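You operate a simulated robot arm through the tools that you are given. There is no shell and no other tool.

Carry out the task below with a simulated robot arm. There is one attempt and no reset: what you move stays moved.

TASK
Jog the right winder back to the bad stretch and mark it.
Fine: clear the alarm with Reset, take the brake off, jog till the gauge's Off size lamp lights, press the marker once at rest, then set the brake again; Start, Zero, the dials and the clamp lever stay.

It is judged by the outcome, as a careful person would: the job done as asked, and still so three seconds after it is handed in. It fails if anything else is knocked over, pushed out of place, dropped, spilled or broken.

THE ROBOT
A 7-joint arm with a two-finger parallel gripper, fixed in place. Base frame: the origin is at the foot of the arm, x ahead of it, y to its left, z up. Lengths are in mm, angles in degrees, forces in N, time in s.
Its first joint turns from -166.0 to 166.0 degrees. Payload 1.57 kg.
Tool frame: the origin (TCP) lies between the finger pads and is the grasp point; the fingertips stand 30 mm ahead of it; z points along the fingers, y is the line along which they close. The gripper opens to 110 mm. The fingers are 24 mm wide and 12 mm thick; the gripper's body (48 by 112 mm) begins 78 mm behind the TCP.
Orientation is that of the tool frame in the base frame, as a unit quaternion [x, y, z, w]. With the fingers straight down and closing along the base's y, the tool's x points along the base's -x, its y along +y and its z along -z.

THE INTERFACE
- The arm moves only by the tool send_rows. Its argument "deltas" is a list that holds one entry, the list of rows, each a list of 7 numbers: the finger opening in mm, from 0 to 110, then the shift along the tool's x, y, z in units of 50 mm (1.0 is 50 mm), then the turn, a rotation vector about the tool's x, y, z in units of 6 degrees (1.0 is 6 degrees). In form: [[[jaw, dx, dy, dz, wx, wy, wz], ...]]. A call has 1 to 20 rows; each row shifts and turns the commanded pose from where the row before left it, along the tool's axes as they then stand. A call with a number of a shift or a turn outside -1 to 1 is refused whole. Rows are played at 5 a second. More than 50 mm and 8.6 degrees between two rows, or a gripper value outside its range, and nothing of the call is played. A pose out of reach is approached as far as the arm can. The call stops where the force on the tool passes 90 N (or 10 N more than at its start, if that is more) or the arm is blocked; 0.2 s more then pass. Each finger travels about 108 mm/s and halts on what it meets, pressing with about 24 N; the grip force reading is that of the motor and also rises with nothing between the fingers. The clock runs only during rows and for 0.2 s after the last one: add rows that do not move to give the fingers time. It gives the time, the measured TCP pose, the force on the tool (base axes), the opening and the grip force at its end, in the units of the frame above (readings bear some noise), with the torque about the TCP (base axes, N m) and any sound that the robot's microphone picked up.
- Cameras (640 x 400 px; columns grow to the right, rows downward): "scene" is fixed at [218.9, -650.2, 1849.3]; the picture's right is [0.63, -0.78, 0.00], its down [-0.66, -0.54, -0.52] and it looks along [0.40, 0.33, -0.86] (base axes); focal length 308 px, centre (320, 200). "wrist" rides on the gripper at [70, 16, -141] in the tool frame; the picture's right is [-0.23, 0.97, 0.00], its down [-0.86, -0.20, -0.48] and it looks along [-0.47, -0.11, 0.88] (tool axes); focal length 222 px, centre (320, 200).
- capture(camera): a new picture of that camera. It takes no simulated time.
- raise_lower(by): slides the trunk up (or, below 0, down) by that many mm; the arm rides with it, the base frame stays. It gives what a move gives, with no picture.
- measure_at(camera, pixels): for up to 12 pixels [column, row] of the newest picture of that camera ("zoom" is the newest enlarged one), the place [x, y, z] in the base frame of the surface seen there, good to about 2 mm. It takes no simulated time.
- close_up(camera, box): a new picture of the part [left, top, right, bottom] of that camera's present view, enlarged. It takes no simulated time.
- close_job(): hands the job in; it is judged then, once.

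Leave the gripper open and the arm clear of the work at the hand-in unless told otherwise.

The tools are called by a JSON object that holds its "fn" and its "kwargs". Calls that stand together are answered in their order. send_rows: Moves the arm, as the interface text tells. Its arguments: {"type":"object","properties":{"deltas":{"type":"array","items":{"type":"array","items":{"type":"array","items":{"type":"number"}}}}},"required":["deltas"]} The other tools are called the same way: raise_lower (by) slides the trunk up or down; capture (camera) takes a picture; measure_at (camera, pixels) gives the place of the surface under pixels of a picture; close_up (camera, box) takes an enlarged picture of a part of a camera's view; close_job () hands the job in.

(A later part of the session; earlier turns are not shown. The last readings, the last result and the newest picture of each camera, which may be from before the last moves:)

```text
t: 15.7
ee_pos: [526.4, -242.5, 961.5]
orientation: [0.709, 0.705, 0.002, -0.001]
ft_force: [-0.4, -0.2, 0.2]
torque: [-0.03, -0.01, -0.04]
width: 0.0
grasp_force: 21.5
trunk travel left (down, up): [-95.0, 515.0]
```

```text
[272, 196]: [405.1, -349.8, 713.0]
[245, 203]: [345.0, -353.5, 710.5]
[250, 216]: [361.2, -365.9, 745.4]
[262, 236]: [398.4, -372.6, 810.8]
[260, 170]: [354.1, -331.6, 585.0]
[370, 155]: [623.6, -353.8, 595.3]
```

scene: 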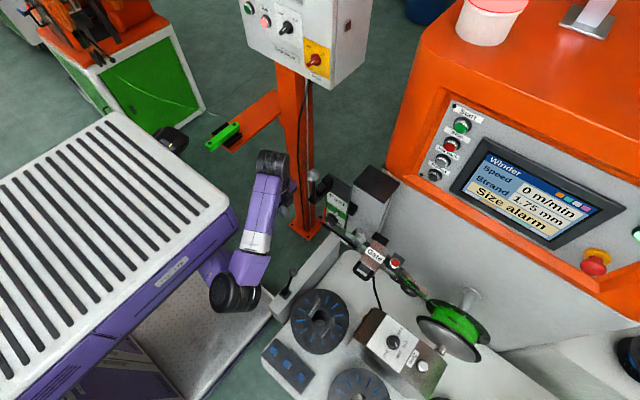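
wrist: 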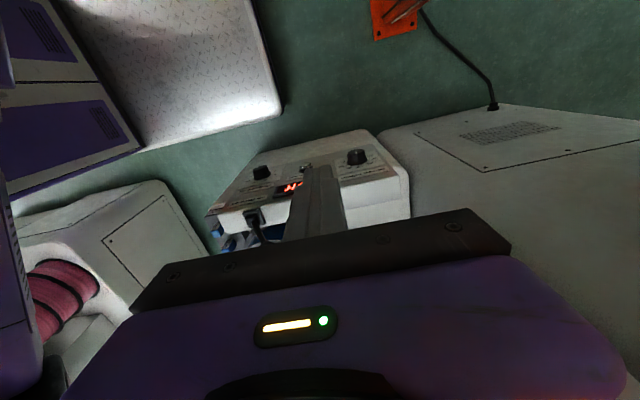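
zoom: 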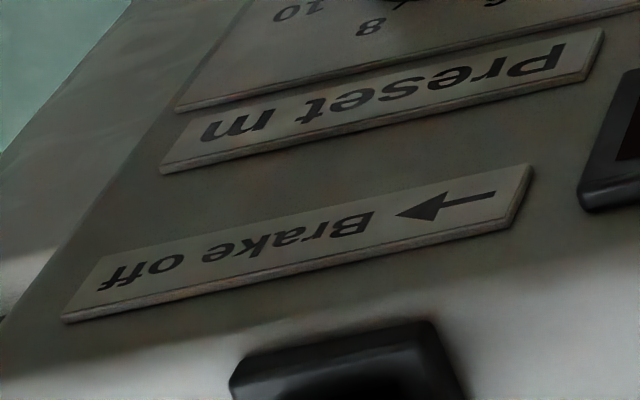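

The arrow points toward -x for "Brake off", so the lever (leaning +x) is set now. I verify the other levers' labels: the orange-knob one at scene (630,345).

{"fn": "close_up", "kwargs": {"camera": "scene", "box": [590, 300, 640, 400]}}

{"fn": "close_up", "kwargs": {"camera": "scene", "box": [425, 95, 475, 190]}}

{"fn": "measure_at", "kwargs": {"camera": "scene", "pixels": [[632, 345], [625, 330], [610, 370], [463, 124], [451, 144], [443, 160], [435, 174], [394, 264]]}}

```text
4.00 times, centred on (615, 350) of scene
```

zoom: 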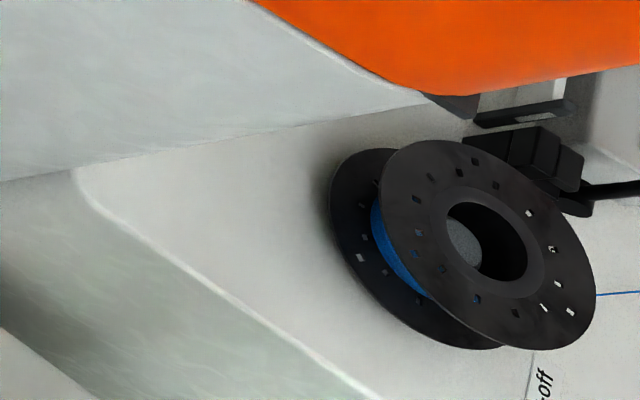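

```text
4.21 times, centred on (450, 142) of scene
```

zoom: 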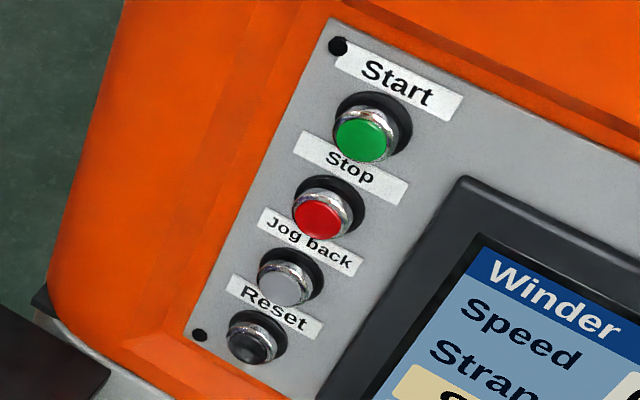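

```text
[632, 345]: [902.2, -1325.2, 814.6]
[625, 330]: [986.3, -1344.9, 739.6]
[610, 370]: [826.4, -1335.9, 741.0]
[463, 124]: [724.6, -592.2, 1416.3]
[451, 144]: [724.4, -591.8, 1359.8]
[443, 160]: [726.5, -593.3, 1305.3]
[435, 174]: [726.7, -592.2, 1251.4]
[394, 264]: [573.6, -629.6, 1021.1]
```

All labels sit above their buttons: Reset is the lowest, black, at about [726,-592,1251]; Jog back the grey one at z≈1305. Now I zoom on the marker and the lamp to determine the button's facing direction.

{"fn": "close_up", "kwargs": {"camera": "scene", "box": [360, 235, 420, 285]}}

```text
8.00 times, centred on (390, 260) of scene
```

zoom: 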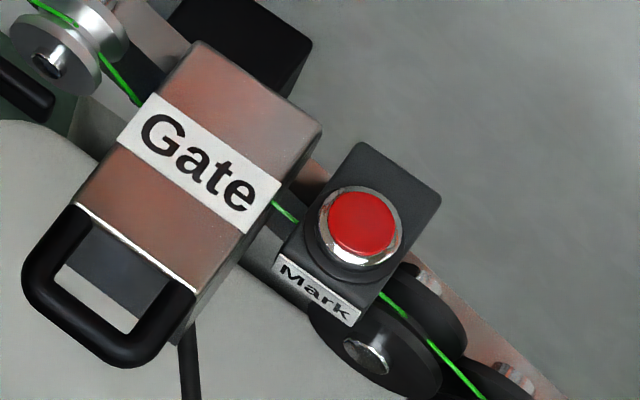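

{"fn": "measure_at", "kwargs": {"camera": "zoom", "pixels": [[360, 222], [350, 205], [375, 240], [370, 160], [425, 200], [420, 260], [310, 250], [320, 285], [290, 260], [230, 90], [110, 350], [50, 60]]}}

{"fn": "close_up", "kwargs": {"camera": "scene", "box": [345, 300, 405, 350]}}

```text
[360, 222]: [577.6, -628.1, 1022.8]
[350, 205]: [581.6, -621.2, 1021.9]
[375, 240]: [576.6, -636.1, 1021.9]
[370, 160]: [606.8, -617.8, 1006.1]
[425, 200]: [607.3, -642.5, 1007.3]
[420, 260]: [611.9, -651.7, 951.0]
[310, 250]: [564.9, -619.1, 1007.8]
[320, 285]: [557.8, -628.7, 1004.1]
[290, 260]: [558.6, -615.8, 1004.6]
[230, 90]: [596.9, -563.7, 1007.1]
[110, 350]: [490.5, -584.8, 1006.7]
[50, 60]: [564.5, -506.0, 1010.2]
```

```text
8.00 times, centred on (375, 325) of scene
```

zoom: 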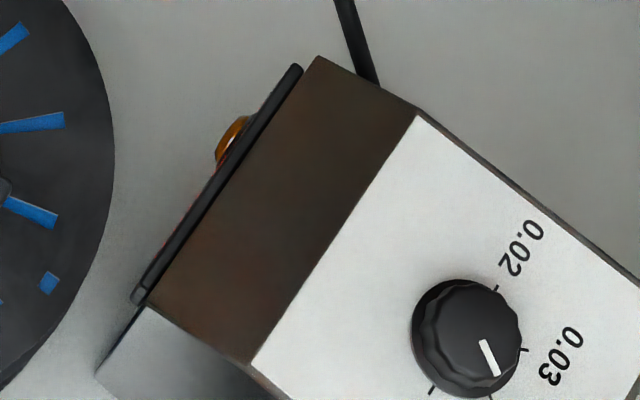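

The marker's red button faces up at about [578,-628,1022]; press from above. Next: Reset. I raise the trunk (in two steps because of the 400 limit), to pass over the dancer lever.

{"fn": "raise_lower", "kwargs": {"by": 400}}

{"fn": "raise_lower", "kwargs": {"by": 80}}

{"fn": "send_rows", "kwargs": {"deltas": [[[0, 0, 0, 0, 0, 0, -1], [0, 0, 0, 0, 0, 0, -1], [0, 0, 0, 0, 0, 0, -1], [0, 0, 0, 0, 0, 0, -1], [0, 0, 0, 0, 0, 0, -1], [0, 0, 0, 0, 0, 0, -1], [0, 0, 0, 0, 0, 0, -1], [0, 0, 0, 0, 0, 0, -1], [0, 0, 0, 0, 0, 0, -1], [0, 0, 0, 0, 0, 0, -1], [0, 0, 0, 0, 0, 0, -1], [0, 0, 0, 0, 0, 0, -1], [0, 0, 0, 0, 0, 0, -1], [0, 0, 0, 0, 0, 0, -1], [0, 0, 0, 0, 0, 0, -1]]]}}

{"fn": "capture", "kwargs": {"camera": "scene"}}

```text
t: 19.5
ee_pos: [526.4, -243.8, 1362.0]
orientation: [0.709, 0.705, 0.002, -0.001]
ft_force: [0.0, 0.4, 0.7]
torque: [-0.02, 0.0, 0.02]
width: 0.0
grasp_force: 21.4
trunk travel left (down, up): [-495.0, 115.0]
```

```text
t: 20.7
ee_pos: [526.4, -242.6, 1442.1]
orientation: [0.709, 0.706, 0.001, 0.0]
ft_force: [0.1, 0.2, 0.0]
torque: [-0.01, -0.01, 0.01]
width: 0.1
grasp_force: 21.0
trunk travel left (down, up): [-575.0, 35.0]
```

```text
t: 23.9
ee_pos: [528.2, -244.2, 1443.2]
orientation: [0.002, 1.0, 0.002, 0.002]
ft_force: [0.2, 0.2, -0.1]
torque: [0.0, 0.0, -0.03]
width: 0.0
grasp_force: 21.4
trunk travel left (down, up): [-575.0, 35.0]
```

```text
taken
```

scene: 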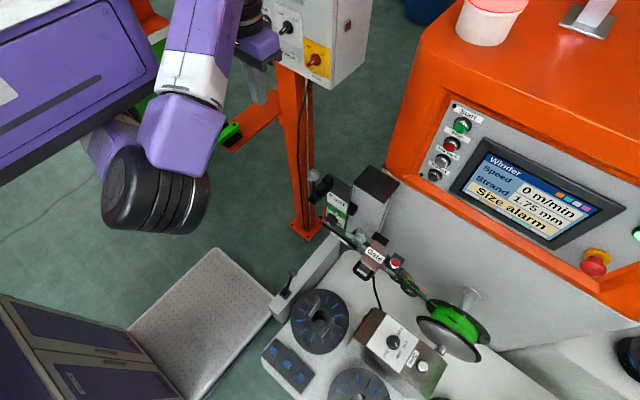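

All still. Now I traverse in -y to about y=-592 at z≈1443.

{"fn": "send_rows", "kwargs": {"deltas": [[[0, 0.1, -0.87, 0, 0, 0, 0], [0, 0.1, -0.87, 0, 0, 0, 0], [0, 0.1, -0.87, 0, 0, 0, 0], [0, 0.1, -0.87, 0, 0, 0, 0], [0, 0.1, -0.87, 0, 0, 0, 0], [0, 0.1, -0.87, 0, 0, 0, 0], [0, 0, -0.87, 0, 0, 0, 0], [0, 0, -0.87, 0, 0, 0, 0]]]}}

{"fn": "capture", "kwargs": {"camera": "scene"}}

```text
t: 25.7
ee_pos: [496.1, -592.1, 1443.7]
orientation: [0.002, 1.0, 0.001, 0.0]
ft_force: [0.7, 1.0, 0.5]
torque: [-0.04, 0.01, 0.0]
width: 0.0
grasp_force: 21.6
trunk travel left (down, up): [-575.0, 35.0]
```

```text
taken
```

scene: 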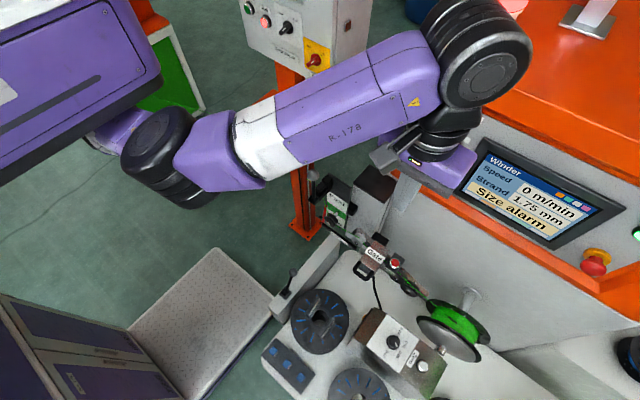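

Now I tilt the tool forward 90° (tool z to +x) in place.

{"fn": "send_rows", "kwargs": {"deltas": [[[0, 0, 0, 0, 0, -1, 0], [0, 0, 0, 0, 0, -1, 0], [0, 0, 0, 0, 0, -1, 0], [0, 0, 0, 0, 0, -1, 0], [0, 0, 0, 0, 0, -1, 0], [0, 0, 0, 0, 0, -1, 0], [0, 0, 0, 0, 0, -1, 0], [0, 0, 0, 0, 0, -1, 0], [0, 0, 0, 0, 0, -1, 0], [0, 0, 0, 0, 0, -1, 0], [0, 0, 0, 0, 0, -1, 0], [0, 0, 0, 0, 0, -1, 0], [0, 0, 0, 0, 0, -1, 0], [0, 0, 0, 0, 0, -1, 0], [0, 0, 0, 0, 0, -1, 0]]]}}

{"fn": "capture", "kwargs": {"camera": "scene"}}

{"fn": "capture", "kwargs": {"camera": "wrist"}}

```text
t: 28.9
ee_pos: [493.8, -590.3, 1440.5]
orientation: [0.002, 0.706, 0.0, 0.708]
ft_force: [-1.1, -0.8, 0.0]
torque: [0.0, 0.01, 0.02]
width: 0.0
grasp_force: 21.2
trunk travel left (down, up): [-575.0, 35.0]
```

```text
taken
```

scene: 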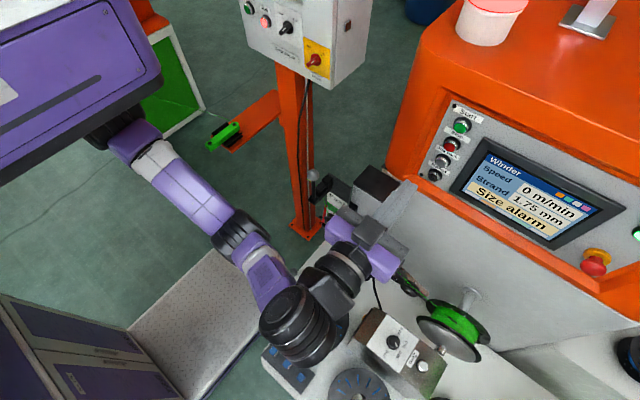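

```text
taken
```

wrist: 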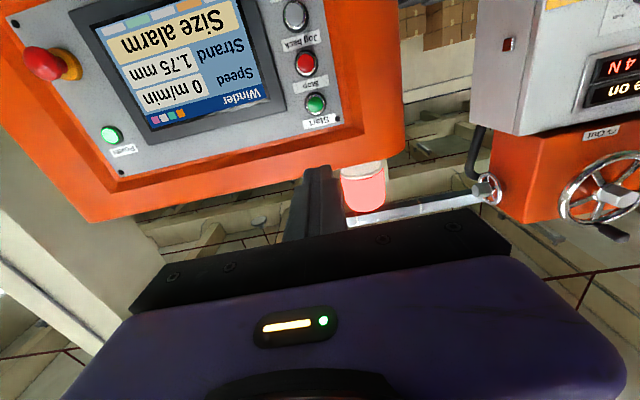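

Tool is horizontal. The cabinet at right shows "Brake on" and 4 N — I zoom on it, then lower the trunk to Reset height (z 1251).

{"fn": "close_up", "kwargs": {"camera": "wrist", "box": [460, 0, 640, 130]}}

{"fn": "raise_lower", "kwargs": {"by": -190}}

{"fn": "capture", "kwargs": {"camera": "wrist"}}

{"fn": "capture", "kwargs": {"camera": "scene"}}

```text
3.08 times, centred on (550, 65) of wrist
```

zoom: 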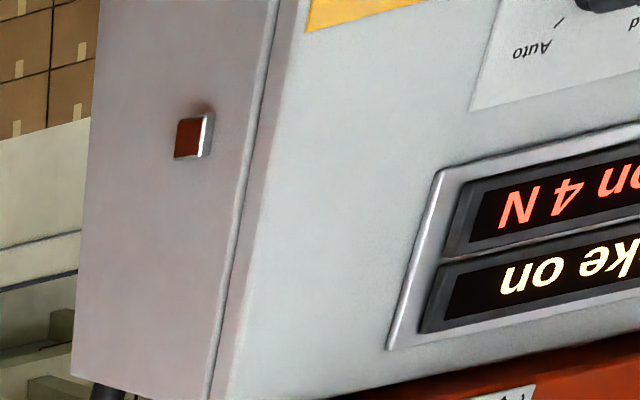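

```text
t: 30.9
ee_pos: [495.6, -589.7, 1251.2]
orientation: [0.003, 0.707, -0.001, 0.708]
ft_force: [-0.5, -0.1, -0.5]
torque: [0.02, -0.04, 0.02]
width: 0.0
grasp_force: 21.5
trunk travel left (down, up): [-385.0, 225.0]
```

```text
taken
```

wrist: 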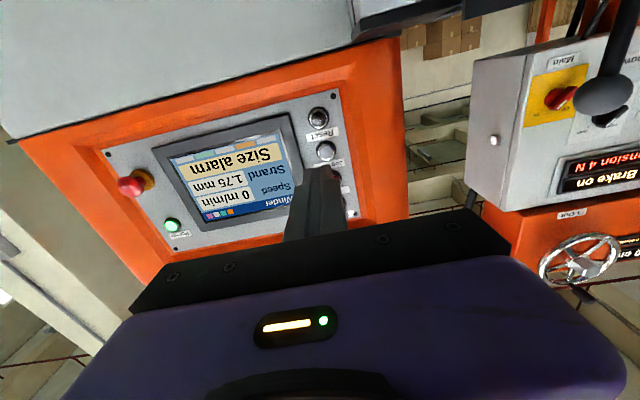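

```text
taken
```

scene: 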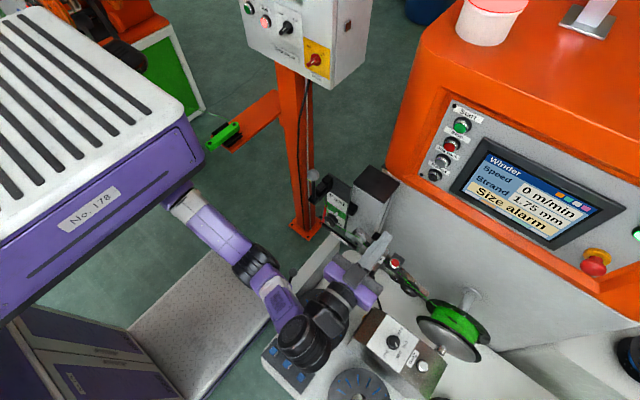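

The way ahead is free. I advance toward Reset to leave ~40 mm gap (tip at x≈685), then check alignment.

{"fn": "send_rows", "kwargs": {"deltas": [[[0, 0, -0.05, 0.8, 0, 0, 0], [0, 0, 0, 0.8, 0, 0, 0], [0, 0, 0, 0.8, 0, 0, 0], [0, 0, 0, 0.8, 0, 0, 0]]]}}

{"fn": "capture", "kwargs": {"camera": "wrist"}}

{"fn": "close_up", "kwargs": {"camera": "scene", "box": [330, 100, 530, 300]}}

```text
t: 31.9
ee_pos: [656.9, -595.4, 1253.4]
orientation: [0.003, 0.706, -0.001, 0.708]
ft_force: [-0.6, 0.8, -0.1]
torque: [-0.01, 0.02, 0.0]
width: 0.0
grasp_force: 21.1
trunk travel left (down, up): [-385.0, 225.0]
```

```text
taken
```

wrist: 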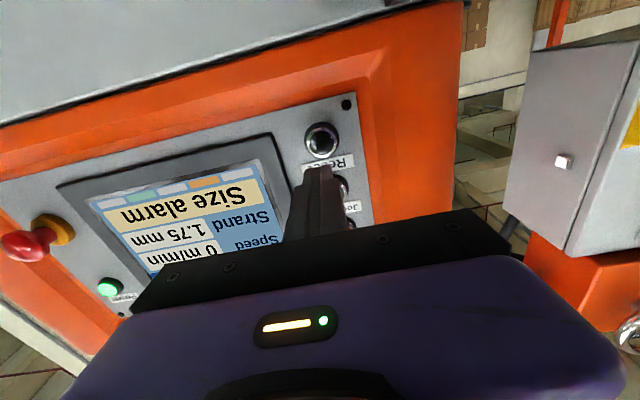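

```text
2.00 times, centred on (430, 200) of scene
```

zoom: 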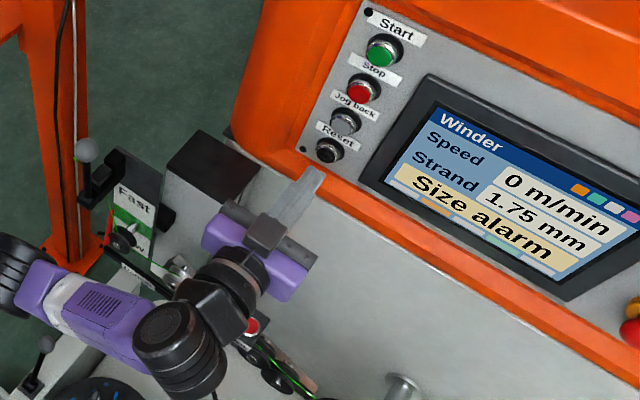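

I measure the Reset button and the fingertip from this view.

{"fn": "measure_at", "kwargs": {"camera": "wrist", "pixels": [[322, 140], [322, 130], [312, 142], [333, 142], [322, 152], [318, 172], [345, 97], [340, 187], [352, 130]]}}

{"fn": "close_up", "kwargs": {"camera": "wrist", "box": [270, 90, 370, 240]}}

```text
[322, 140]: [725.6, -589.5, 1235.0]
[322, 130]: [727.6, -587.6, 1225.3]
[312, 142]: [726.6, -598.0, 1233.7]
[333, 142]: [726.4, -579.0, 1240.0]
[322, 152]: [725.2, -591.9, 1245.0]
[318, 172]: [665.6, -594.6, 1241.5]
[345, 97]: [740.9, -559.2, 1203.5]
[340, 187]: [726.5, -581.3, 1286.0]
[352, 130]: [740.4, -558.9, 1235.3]
```

```text
2.67 times, centred on (320, 165) of wrist
```

zoom: 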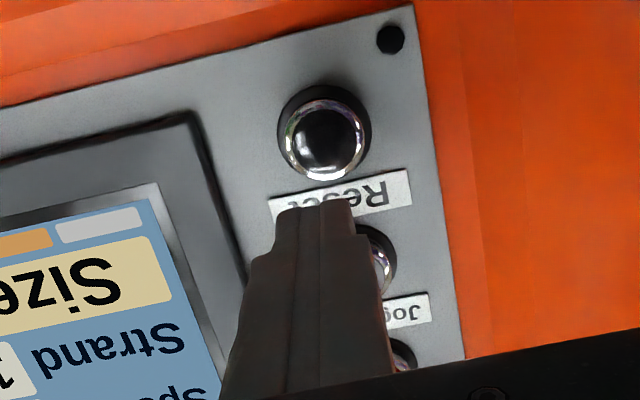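

The two views differ a little (z 1236 vs 1251). I zoom the scene camera on the panel and measure the button centres precisely.

{"fn": "close_up", "kwargs": {"camera": "scene", "box": [420, 105, 480, 185]}}

```text
5.00 times, centred on (450, 145) of scene
```

zoom: 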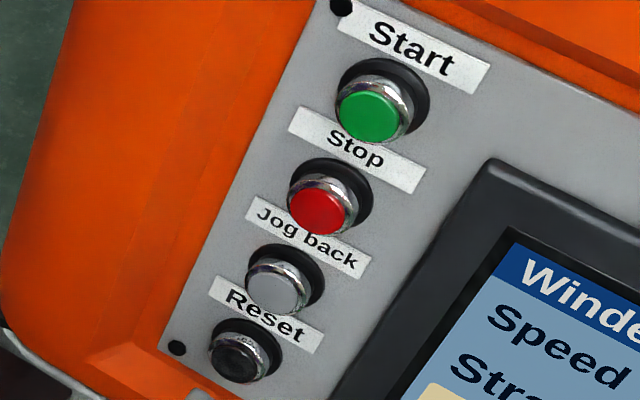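

{"fn": "measure_at", "kwargs": {"camera": "zoom", "pixels": [[368, 116], [317, 210], [273, 287], [234, 360], [213, 355], [258, 365], [234, 345], [230, 378]]}}

```text
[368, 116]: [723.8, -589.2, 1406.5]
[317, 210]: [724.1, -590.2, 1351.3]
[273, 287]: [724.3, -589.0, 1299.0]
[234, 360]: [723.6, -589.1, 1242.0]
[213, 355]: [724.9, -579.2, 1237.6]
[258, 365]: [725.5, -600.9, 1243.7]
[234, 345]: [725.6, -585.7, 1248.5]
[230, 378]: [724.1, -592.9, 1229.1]
```

Reset's centre is about [724,-590,1239]. I shift down ~13 mm and +5 in y, and advance 30 mm to nearly touch.

{"fn": "send_rows", "kwargs": {"deltas": [[[0, 0.28, 0.1, 0, 0, 0, 0], [0, 0, 0, 0.55, 0, 0, 0], [0, 0, 0, 0, 0, 0, 0]]]}}

{"fn": "close_up", "kwargs": {"camera": "wrist", "box": [270, 90, 370, 240]}}

{"fn": "close_up", "kwargs": {"camera": "scene", "box": [400, 105, 480, 215]}}

```text
t: 32.7
ee_pos: [683.7, -588.8, 1238.1]
orientation: [0.002, 0.707, -0.001, 0.708]
ft_force: [0.3, 0.4, 0.3]
torque: [0.01, -0.02, -0.06]
width: 0.1
grasp_force: 21.1
trunk travel left (down, up): [-385.0, 225.0]
```

```text
2.67 times, centred on (320, 165) of wrist
```

zoom: 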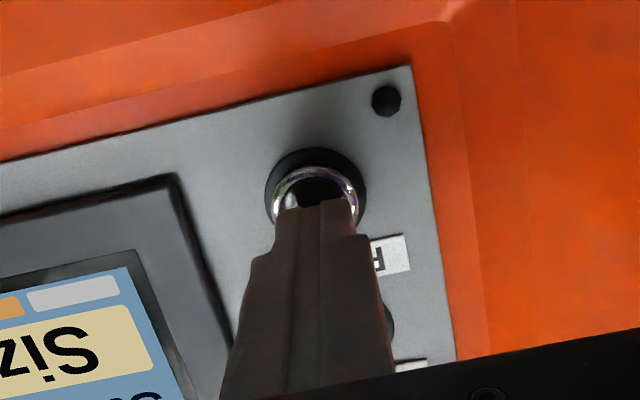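

```text
3.64 times, centred on (440, 160) of scene
```

zoom: 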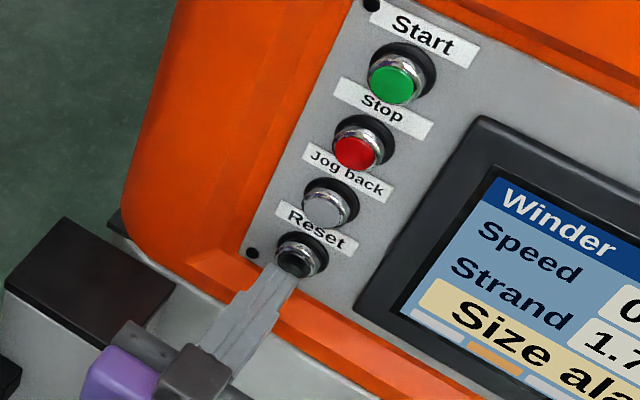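

Aligned with the Reset cap. I press gently in small steps: 10 mm then 4 mm.

{"fn": "send_rows", "kwargs": {"deltas": [[[0, 0, 0, 0.16, 0, 0, 0], [0, 0, 0, 0.1, 0, 0, 0]]]}}

{"fn": "close_up", "kwargs": {"camera": "scene", "box": [400, 105, 640, 260]}}

```text
t: 33.3
ee_pos: [696.5, -589.2, 1237.1]
orientation: [0.004, 0.707, -0.002, 0.708]
ft_force: [-0.8, 0.6, 0.0]
torque: [-0.03, -0.01, 0.03]
width: 0.0
grasp_force: 21.6
trunk travel left (down, up): [-385.0, 225.0]
```

```text
2.58 times, centred on (520, 182) of scene
```

zoom: 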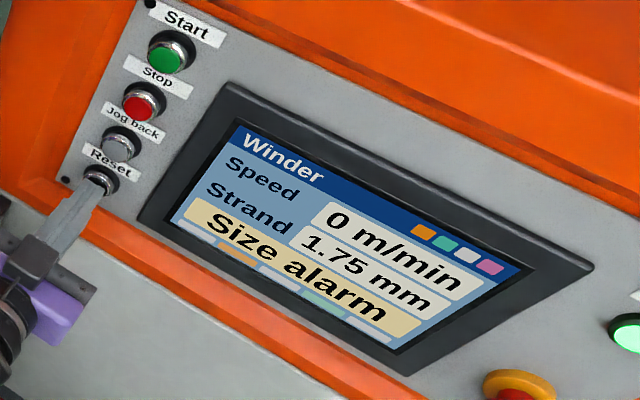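

No force yet; I continue forward 3 mm at a time.

{"fn": "send_rows", "kwargs": {"deltas": [[[0, 0, 0, 0.06, 0, 0, 0]]]}}

{"fn": "send_rows", "kwargs": {"deltas": [[[0, 0, 0, 0.06, 0, 0, 0]]]}}

{"fn": "close_up", "kwargs": {"camera": "scene", "box": [400, 105, 640, 260]}}

```text
t: 33.7
ee_pos: [698.2, -588.3, 1237.9]
orientation: [0.004, 0.706, -0.001, 0.708]
ft_force: [-2.8, 0.7, -1.4]
torque: [0.01, 0.09, -0.02]
width: 0.0
grasp_force: 21.0
trunk travel left (down, up): [-385.0, 225.0]
heard: click
```

```text
t: 34.1
ee_pos: [700.1, -588.8, 1237.2]
orientation: [0.002, 0.707, -0.001, 0.708]
ft_force: [-18.3, 7.9, -4.4]
torque: [0.01, 0.16, 0.24]
width: 0.0
grasp_force: 21.4
trunk travel left (down, up): [-385.0, 225.0]
```

```text
2.58 times, centred on (520, 182) of scene
```

zoom: 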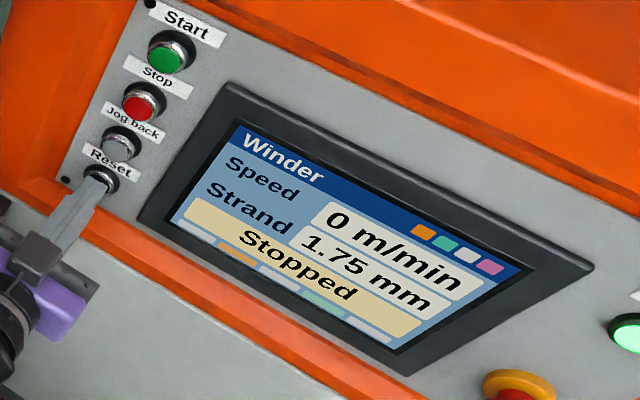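

"Stopped" is shown: the alarm is cleared. I retract to x≈495 and measure obstacles around the brake lever (dancer parts) for the next leg.

{"fn": "send_rows", "kwargs": {"deltas": [[[0, 0, 0, -0.3, 0, 0, 0], [0, 0, 0, -0.9, 0, 0, 0], [0, 0, 0, -0.9, 0, 0, 0], [0, 0, 0, -0.9, 0, 0, 0], [0, 0, 0, -0.9, 0, 0, 0], [0, 0, 0, -0.2, 0, 0, 0]]]}}

{"fn": "capture", "kwargs": {"camera": "scene"}}

{"fn": "close_up", "kwargs": {"camera": "scene", "box": [300, 160, 370, 260]}}

```text
t: 35.5
ee_pos: [496.3, -588.4, 1238.9]
orientation: [0.003, 0.706, 0.0, 0.708]
ft_force: [-0.1, 0.7, 0.4]
torque: [-0.03, 0.01, -0.03]
width: 0.1
grasp_force: 21.2
trunk travel left (down, up): [-385.0, 225.0]
```

```text
taken
```

scene: 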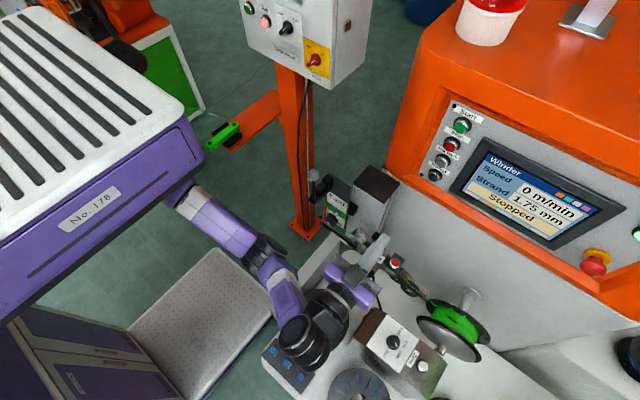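

```text
4.00 times, centred on (335, 210) of scene
```

zoom: 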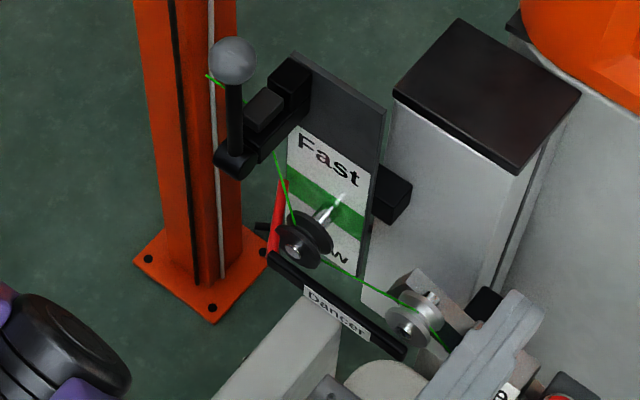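

{"fn": "measure_at", "kwargs": {"camera": "zoom", "pixels": [[232, 60], [236, 120], [232, 160], [260, 110], [295, 245], [276, 258], [275, 215], [400, 345], [340, 310], [262, 228], [410, 330]]}}

{"fn": "measure_at", "kwargs": {"camera": "scene", "pixels": [[305, 345], [290, 330], [260, 255], [285, 300], [345, 285], [320, 310]]}}

```text
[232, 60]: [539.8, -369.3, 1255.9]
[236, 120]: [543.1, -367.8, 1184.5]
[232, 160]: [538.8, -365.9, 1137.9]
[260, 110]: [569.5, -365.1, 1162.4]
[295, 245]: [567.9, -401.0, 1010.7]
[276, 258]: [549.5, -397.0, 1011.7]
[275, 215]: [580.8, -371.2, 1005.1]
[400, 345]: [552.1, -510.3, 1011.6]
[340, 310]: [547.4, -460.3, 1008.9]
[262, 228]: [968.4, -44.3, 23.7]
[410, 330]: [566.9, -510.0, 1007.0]
```

```text
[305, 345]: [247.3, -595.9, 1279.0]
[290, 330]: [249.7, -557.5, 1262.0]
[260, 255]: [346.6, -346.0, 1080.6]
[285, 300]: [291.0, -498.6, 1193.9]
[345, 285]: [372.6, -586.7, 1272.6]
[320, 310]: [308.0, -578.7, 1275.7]
```

Dancer parts start at x≥545 there, so the spot x≈455, y≈-375 is free. I raise the trunk 190 and turn the tool back to pointing down.

{"fn": "raise_lower", "kwargs": {"by": 190}}

{"fn": "send_rows", "kwargs": {"deltas": [[[0, 0, 0, 0, 0, 1, 0], [0, 0, 0, 0, 0, 1, 0], [0, 0, 0, 0, 0, 1, 0], [0, 0, 0, 0, 0, 1, 0], [0, 0, 0, 0, 0, 1, 0], [0, 0, 0, 0, 0, 1, 0], [0, 0, 0, 0, 0, 1, 0], [0, 0, 0, 0, 0, 1, 0], [0, 0, 0, 0, 0, 1, 0], [0, 0, 0, 0, 0, 1, 0], [0, 0, 0, 0, 0, 1, 0], [0, 0, 0, 0, 0, 1, 0], [0, 0, 0, 0, 0, 1, 0], [0, 0, 0, 0, 0, 1, 0], [0, 0, 0, 0, 0, 1, 0]]]}}

```text
t: 37.6
ee_pos: [496.7, -587.8, 1427.8]
orientation: [0.002, 0.707, -0.001, 0.707]
ft_force: [0.1, -0.8, -0.1]
torque: [-0.03, 0.01, 0.0]
width: 0.2
grasp_force: 21.1
trunk travel left (down, up): [-575.0, 35.0]
```

```text
t: 40.8
ee_pos: [495.9, -590.4, 1425.9]
orientation: [0.002, 1.0, 0.002, 0.0]
ft_force: [0.0, 0.3, 0.8]
torque: [0.02, -0.03, -0.02]
width: 0.2
grasp_force: 21.5
trunk travel left (down, up): [-575.0, 35.0]
```

Tool is down at [496,-590,1426]. I move to x≈462, y≈-377 above the +x side of the brake lever and lower the trunk 400.

{"fn": "send_rows", "kwargs": {"deltas": [[[0, 0.14, 0.85, 0, 0, 0, 0], [0, 0.14, 0.85, 0, 0, 0, 0], [0, 0.14, 0.85, 0, 0, 0, 0], [0, 0.14, 0.85, 0, 0, 0, 0], [0, 0.12, 0.85, 0, 0, 0, 0]]]}}

{"fn": "raise_lower", "kwargs": {"by": -400}}

{"fn": "capture", "kwargs": {"camera": "scene"}}

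{"fn": "capture", "kwargs": {"camera": "wrist"}}

```text
t: 42.0
ee_pos: [464.4, -374.0, 1428.5]
orientation: [0.003, 1.0, 0.003, 0.001]
ft_force: [0.2, -0.5, 0.5]
torque: [0.01, 0.0, 0.0]
width: 0.0
grasp_force: 21.4
trunk travel left (down, up): [-575.0, 35.0]
```

```text
t: 45.9
ee_pos: [464.5, -374.5, 1027.5]
orientation: [0.003, 1.0, 0.003, 0.001]
ft_force: [0.3, -0.3, -0.5]
torque: [-0.05, 0.0, -0.01]
width: 0.0
grasp_force: 21.6
trunk travel left (down, up): [-175.0, 435.0]
```

```text
taken
```

scene: 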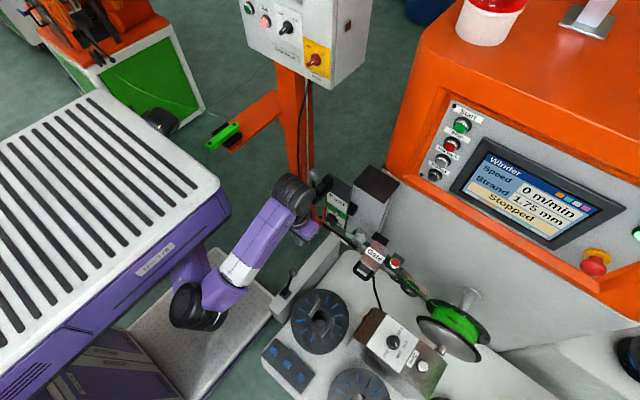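

```text
taken
```

wrist: 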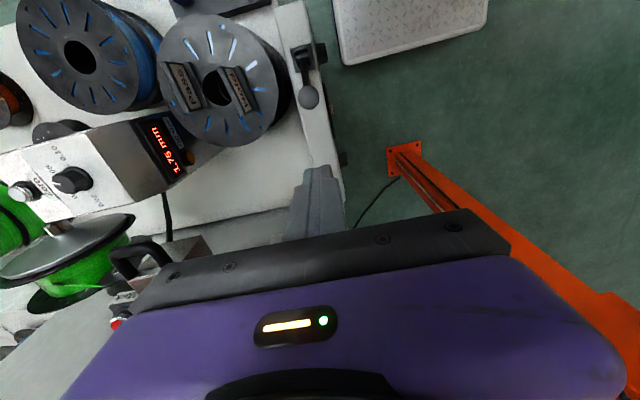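

The lever ball is at (309,97) and its pivot at (303,60). I measure them before going lower.

{"fn": "measure_at", "kwargs": {"camera": "wrist", "pixels": [[309, 97], [309, 90], [309, 106], [300, 97], [318, 97], [306, 78], [303, 62], [315, 195], [325, 170]]}}

{"fn": "raise_lower", "kwargs": {"by": -130}}

{"fn": "capture", "kwargs": {"camera": "wrist"}}

{"fn": "close_up", "kwargs": {"camera": "scene", "box": [180, 130, 380, 330]}}

```text
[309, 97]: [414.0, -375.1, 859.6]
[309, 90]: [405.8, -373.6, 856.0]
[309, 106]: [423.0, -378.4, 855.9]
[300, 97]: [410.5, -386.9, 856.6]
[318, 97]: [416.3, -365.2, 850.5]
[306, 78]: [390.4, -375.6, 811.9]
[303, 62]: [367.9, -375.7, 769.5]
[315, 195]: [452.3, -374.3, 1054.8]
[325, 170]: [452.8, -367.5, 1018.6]
```

```text
t: 47.4
ee_pos: [464.8, -374.3, 898.2]
orientation: [0.002, 1.0, 0.001, 0.001]
ft_force: [0.4, -0.6, -0.3]
torque: [-0.03, -0.03, 0.01]
width: 0.2
grasp_force: 21.3
trunk travel left (down, up): [-45.0, 565.0]
```

```text
taken
```

wrist: 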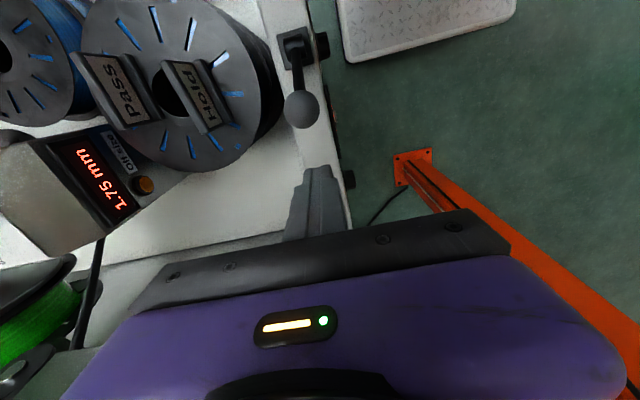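

```text
2.00 times, centred on (280, 230) of scene
```

zoom: 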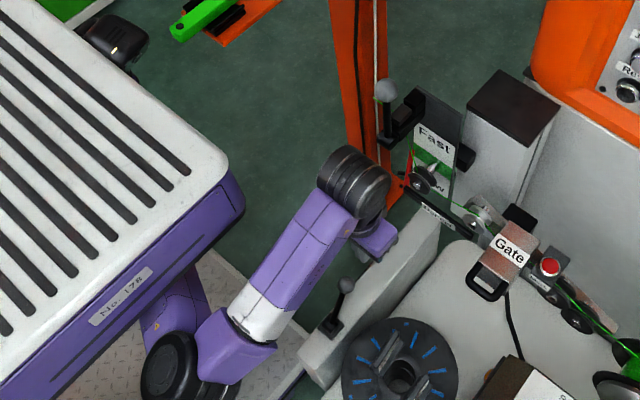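

The ball's centre is about [413,-376,845]; pivot around x≈352, z≈740. I descend 43 mm so the closed fingers stand beside the ball on its +x side, then approach to near contact.

{"fn": "send_rows", "kwargs": {"deltas": [[[0, 0, -0.03, 0.5, 0, 0, 0], [0, 0, 0, 0.34, 0, 0, 0], [0, 0.36, 0, 0, 0, 0, 0]]]}}

{"fn": "capture", "kwargs": {"camera": "wrist"}}

{"fn": "close_up", "kwargs": {"camera": "scene", "box": [230, 170, 380, 320]}}

```text
t: 48.2
ee_pos: [447.6, -375.3, 856.4]
orientation: [0.002, 1.0, 0.002, 0.0]
ft_force: [0.3, 0.2, -0.7]
torque: [0.0, -0.01, -0.01]
width: 0.2
grasp_force: 21.4
trunk travel left (down, up): [-45.0, 565.0]
```

```text
taken
```

wrist: 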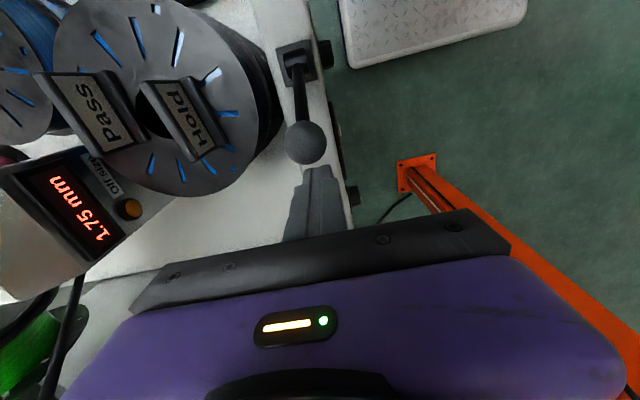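

```text
2.67 times, centred on (305, 245) of scene
```

zoom: 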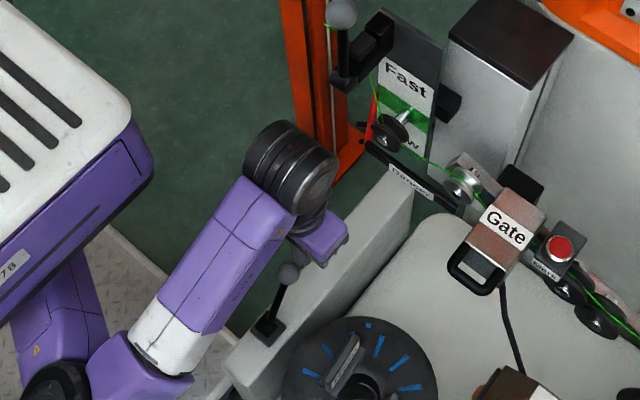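

Finger and ball line up. I push toward -x in 15 mm rows, 60 mm first, then look.

{"fn": "send_rows", "kwargs": {"deltas": [[[0, 0.25, 0, 0, 0, 0, 0], [0, 0.25, 0, 0, 0, 0, 0], [0, 0.25, 0, 0, 0, 0, 0], [0, 0.25, 0, 0, 0, 0, 0]]]}}

{"fn": "capture", "kwargs": {"camera": "wrist"}}

{"fn": "close_up", "kwargs": {"camera": "scene", "box": [230, 170, 380, 320]}}

```text
t: 49.2
ee_pos: [397.0, -374.1, 856.0]
orientation: [0.003, 1.0, 0.002, 0.0]
ft_force: [-0.4, 0.8, 0.2]
torque: [-0.02, -0.02, 0.01]
width: 0.0
grasp_force: 21.2
trunk travel left (down, up): [-45.0, 565.0]
```

```text
taken
```

wrist: 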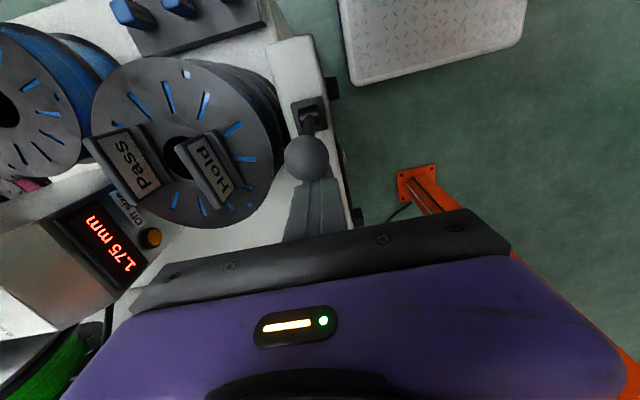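

```text
2.67 times, centred on (305, 245) of scene
```

zoom: 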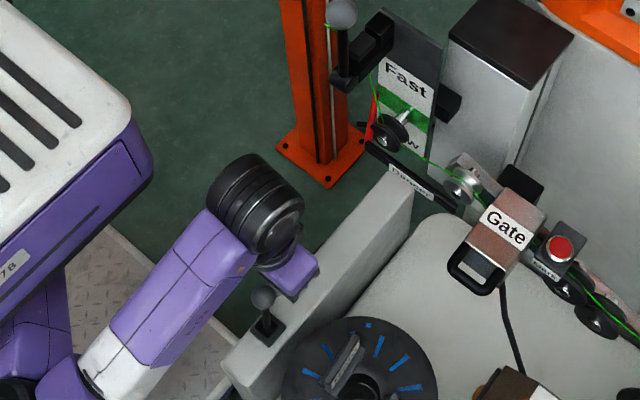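

The lever follows with no notable force; it's nearing vertical. I continue 50 mm more.

{"fn": "send_rows", "kwargs": {"deltas": [[[0, 0.25, 0, 0, 0, 0, 0], [0, 0.25, 0, 0, 0, 0, 0], [0, 0.2, 0, 0, 0, 0, 0]]]}}

{"fn": "capture", "kwargs": {"camera": "wrist"}}

{"fn": "close_up", "kwargs": {"camera": "scene", "box": [200, 190, 350, 340]}}

```text
t: 50.0
ee_pos: [362.2, -375.2, 856.8]
orientation: [0.002, 1.0, 0.002, 0.001]
ft_force: [-0.3, 0.2, -0.4]
torque: [0.0, 0.0, 0.01]
width: 0.1
grasp_force: 21.3
trunk travel left (down, up): [-45.0, 565.0]
```

```text
taken
```

wrist: 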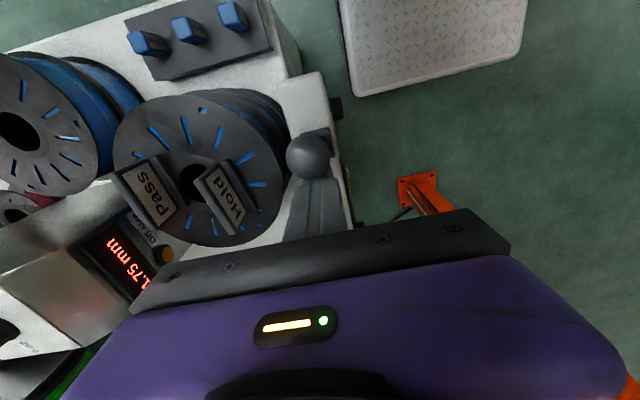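

```text
2.67 times, centred on (275, 265) of scene
```

zoom: 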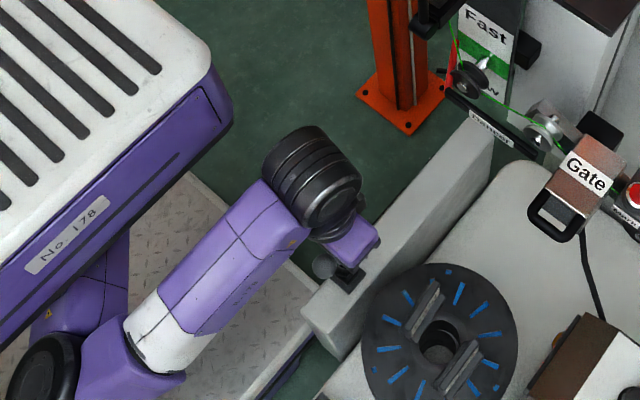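

Past vertical, still light. I continue 36 mm.

{"fn": "send_rows", "kwargs": {"deltas": [[[0, 0.2, 0, 0, 0, 0, 0], [0, 0.2, 0, 0, 0, 0, 0], [0, 0.2, 0, 0, 0, 0, 0]]]}}

{"fn": "capture", "kwargs": {"camera": "wrist"}}

{"fn": "close_up", "kwargs": {"camera": "scene", "box": [200, 190, 350, 340]}}

```text
t: 50.8
ee_pos: [333.8, -376.2, 856.2]
orientation: [0.001, 1.0, 0.002, 0.003]
ft_force: [16.3, -0.8, 1.7]
torque: [0.01, -0.45, 0.01]
width: 0.0
grasp_force: 21.2
trunk travel left (down, up): [-45.0, 565.0]
```

```text
taken
```

wrist: 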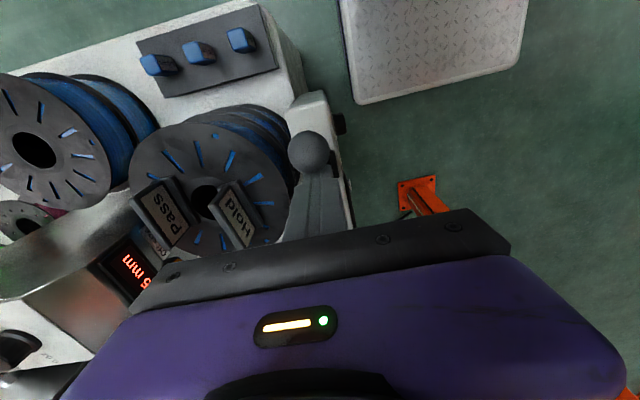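

```text
2.67 times, centred on (275, 265) of scene
```

zoom: 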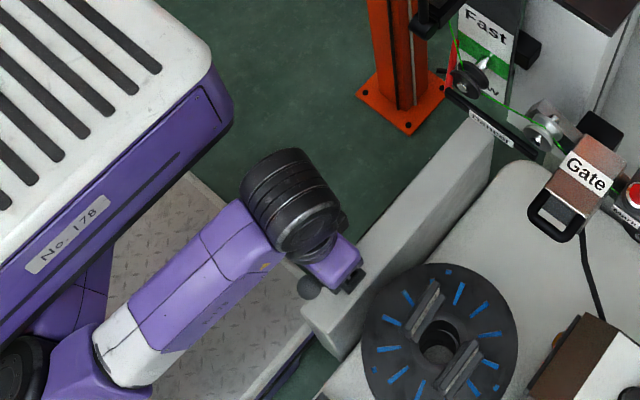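

A 16 N resistance: the lever is at its end stop. I back away 60 mm toward +x and check that it stays.

{"fn": "send_rows", "kwargs": {"deltas": [[[0, -0.5, 0, 0, 0, 0, 0], [0, -0.8, 0, 0, 0, 0, 0], [0, -0.8, 0, 0, 0, 0, 0]]]}}

{"fn": "capture", "kwargs": {"camera": "wrist"}}

{"fn": "close_up", "kwargs": {"camera": "scene", "box": [200, 190, 350, 340]}}

```text
t: 51.6
ee_pos: [435.2, -374.8, 857.1]
orientation: [0.003, 1.0, 0.002, 0.001]
ft_force: [0.1, -0.2, -0.4]
torque: [-0.02, 0.04, -0.01]
width: 0.1
grasp_force: 21.3
trunk travel left (down, up): [-45.0, 565.0]
```

```text
taken
```

wrist: 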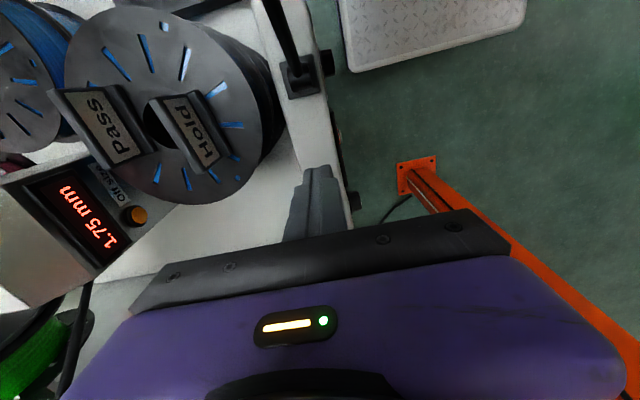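

```text
2.67 times, centred on (275, 265) of scene
```

zoom: 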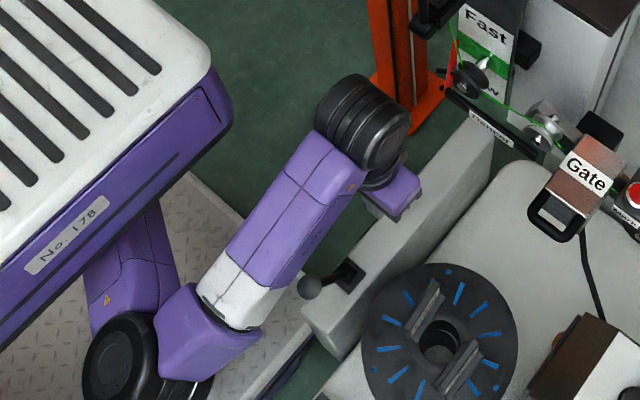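

The lever stays over at -x (brake off). I measure it, check the screen, and raise the trunk in two steps.

{"fn": "measure_at", "kwargs": {"camera": "zoom", "pixels": [[310, 288], [345, 275]]}}

{"fn": "raise_lower", "kwargs": {"by": 400}}

{"fn": "raise_lower", "kwargs": {"by": 150}}

{"fn": "capture", "kwargs": {"camera": "scene"}}

```text
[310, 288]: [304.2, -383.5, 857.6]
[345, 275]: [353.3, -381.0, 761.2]
```

```text
t: 55.5
ee_pos: [435.7, -374.5, 1256.7]
orientation: [0.002, 1.0, 0.001, 0.001]
ft_force: [0.3, -0.5, -0.2]
torque: [0.02, 0.0, 0.03]
width: 0.0
grasp_force: 21.1
trunk travel left (down, up): [-445.0, 165.0]
```

```text
t: 57.2
ee_pos: [435.6, -373.6, 1406.6]
orientation: [0.003, 1.0, 0.002, 0.001]
ft_force: [0.8, 0.4, -0.2]
torque: [0.0, 0.0, 0.0]
width: 0.0
grasp_force: 21.6
trunk travel left (down, up): [-595.0, 15.0]
```

```text
taken
```

scene: 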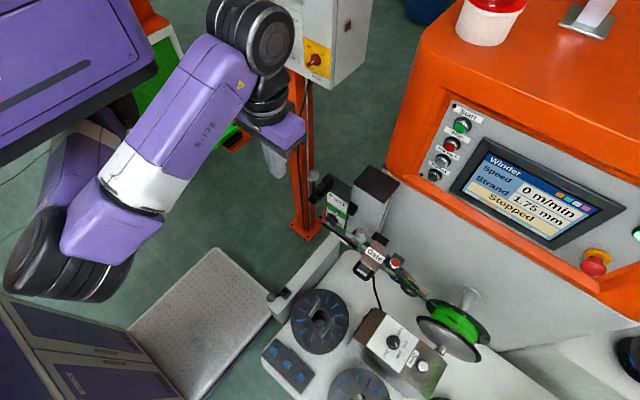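

Brake lever is over. Now back to the panel: traverse to [496,-590], tilt forward.

{"fn": "send_rows", "kwargs": {"deltas": [[[0, -0.24, -0.865, 0, 0, 0, 0], [0, -0.24, -0.865, 0, 0, 0, 0], [0, -0.24, -0.865, 0, 0, 0, 0], [0, -0.24, -0.865, 0, 0, 0, 0], [0, -0.24, -0.865, 0, 0, 0, 0], [0, 0, 0, 0, 0, -1, 0], [0, 0, 0, 0, 0, -1, 0], [0, 0, 0, 0, 0, -1, 0], [0, 0, 0, 0, 0, -1, 0], [0, 0, 0, 0, 0, -1, 0], [0, 0, 0, 0, 0, -1, 0], [0, 0, 0, 0, 0, -1, 0], [0, 0, 0, 0, 0, -1, 0], [0, 0, 0, 0, 0, -1, 0], [0, 0, 0, 0, 0, -1, 0], [0, 0, 0, 0, 0, -1, 0], [0, 0, 0, 0, 0, -1, 0], [0, 0, 0, 0, 0, -1, 0], [0, 0, 0, 0, 0, -1, 0], [0, 0, 0, 0, 0, -1, 0]]]}}

{"fn": "capture", "kwargs": {"camera": "wrist"}}

```text
t: 61.4
ee_pos: [493.4, -590.6, 1406.0]
orientation: [0.003, 0.706, 0.0, 0.709]
ft_force: [-0.4, -0.4, -0.2]
torque: [0.01, -0.02, -0.02]
width: 0.5
grasp_force: 21.2
trunk travel left (down, up): [-595.0, 15.0]
```

```text
taken
```

wrist: 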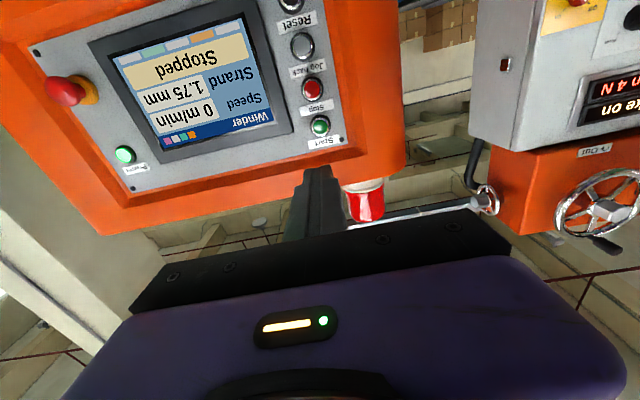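

The tool is aimed at the panel. I lower the trunk 110 to Jog-back height (z≈1296) and advance to a 12 mm gap.

{"fn": "raise_lower", "kwargs": {"by": -110}}

{"fn": "send_rows", "kwargs": {"deltas": [[[0, 0, 0, 0.9, 0, 0, 0], [0, 0, 0, 0.9, 0, 0, 0], [0, 0, 0, 0.9, 0, 0, 0], [0, 0, 0, 0.9, 0, 0, 0], [0, 0, 0, 0, 0, 0, 0]]]}}

{"fn": "close_up", "kwargs": {"camera": "wrist", "box": [270, 90, 370, 240]}}

{"fn": "close_up", "kwargs": {"camera": "scene", "box": [400, 105, 480, 215]}}

```text
t: 62.8
ee_pos: [493.9, -589.4, 1296.0]
orientation: [0.003, 0.707, -0.001, 0.708]
ft_force: [0.0, 0.7, -0.3]
torque: [0.02, 0.03, -0.02]
width: 0.0
grasp_force: 21.7
trunk travel left (down, up): [-485.0, 125.0]
```

```text
t: 64.0
ee_pos: [673.8, -590.7, 1294.7]
orientation: [0.004, 0.706, -0.001, 0.708]
ft_force: [-0.5, 0.8, 0.3]
torque: [0.03, 0.03, 0.03]
width: 0.3
grasp_force: 20.9
trunk travel left (down, up): [-485.0, 125.0]
```

```text
2.67 times, centred on (320, 165) of wrist
```

zoom: 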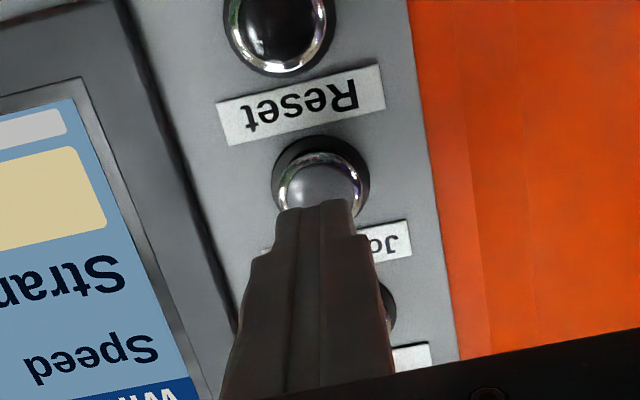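

```text
3.64 times, centred on (440, 160) of scene
```

zoom: 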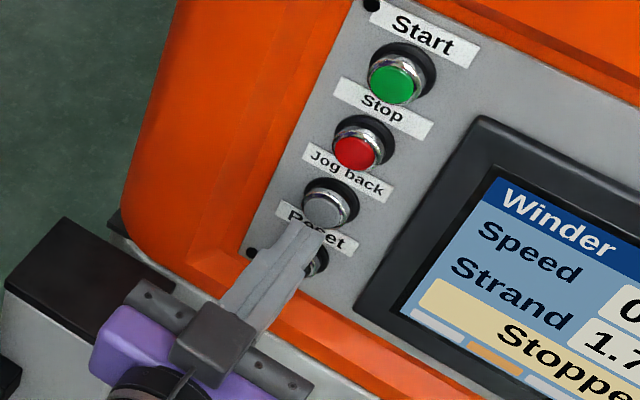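

Aligned on Jog back. I advance to just short of the click point, then check whether the gauge lamp is visible in the scene picture.

{"fn": "send_rows", "kwargs": {"deltas": [[[0, 0, 0, 0.42, 0, 0, 0]]]}}

{"fn": "capture", "kwargs": {"camera": "scene"}}

{"fn": "close_up", "kwargs": {"camera": "scene", "box": [345, 300, 405, 350]}}

{"fn": "capture", "kwargs": {"camera": "wrist"}}

```text
t: 64.4
ee_pos: [695.1, -592.4, 1296.8]
orientation: [0.002, 0.707, -0.001, 0.708]
ft_force: [-0.2, -0.9, -0.5]
torque: [0.0, 0.02, -0.01]
width: 0.0
grasp_force: 21.1
trunk travel left (down, up): [-485.0, 125.0]
```

```text
taken
```

scene: 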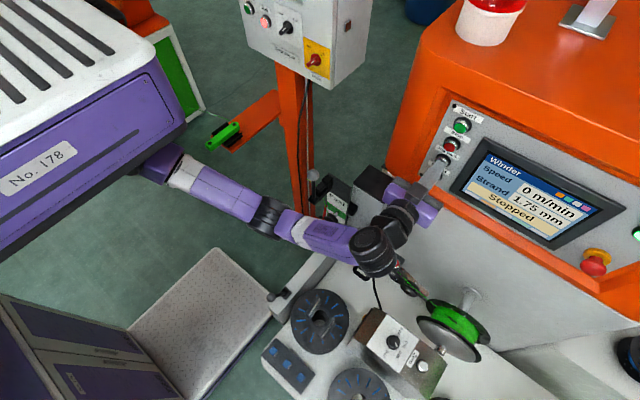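

```text
8.00 times, centred on (375, 325) of scene
```

zoom: 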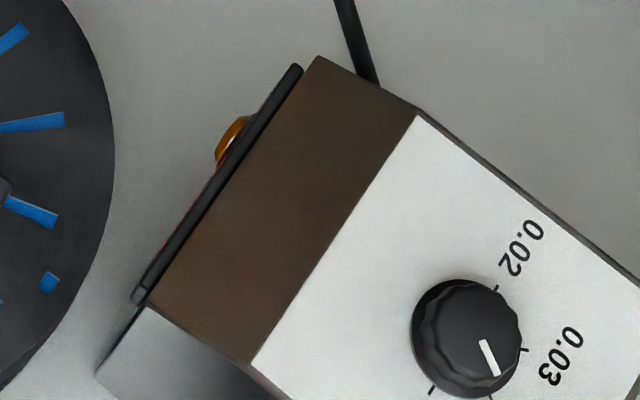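

```text
taken
```

wrist: 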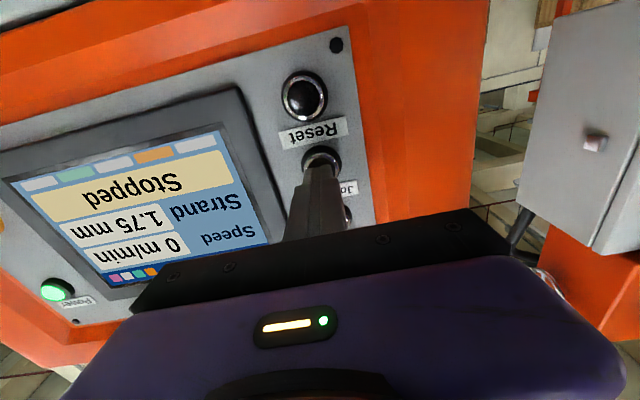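

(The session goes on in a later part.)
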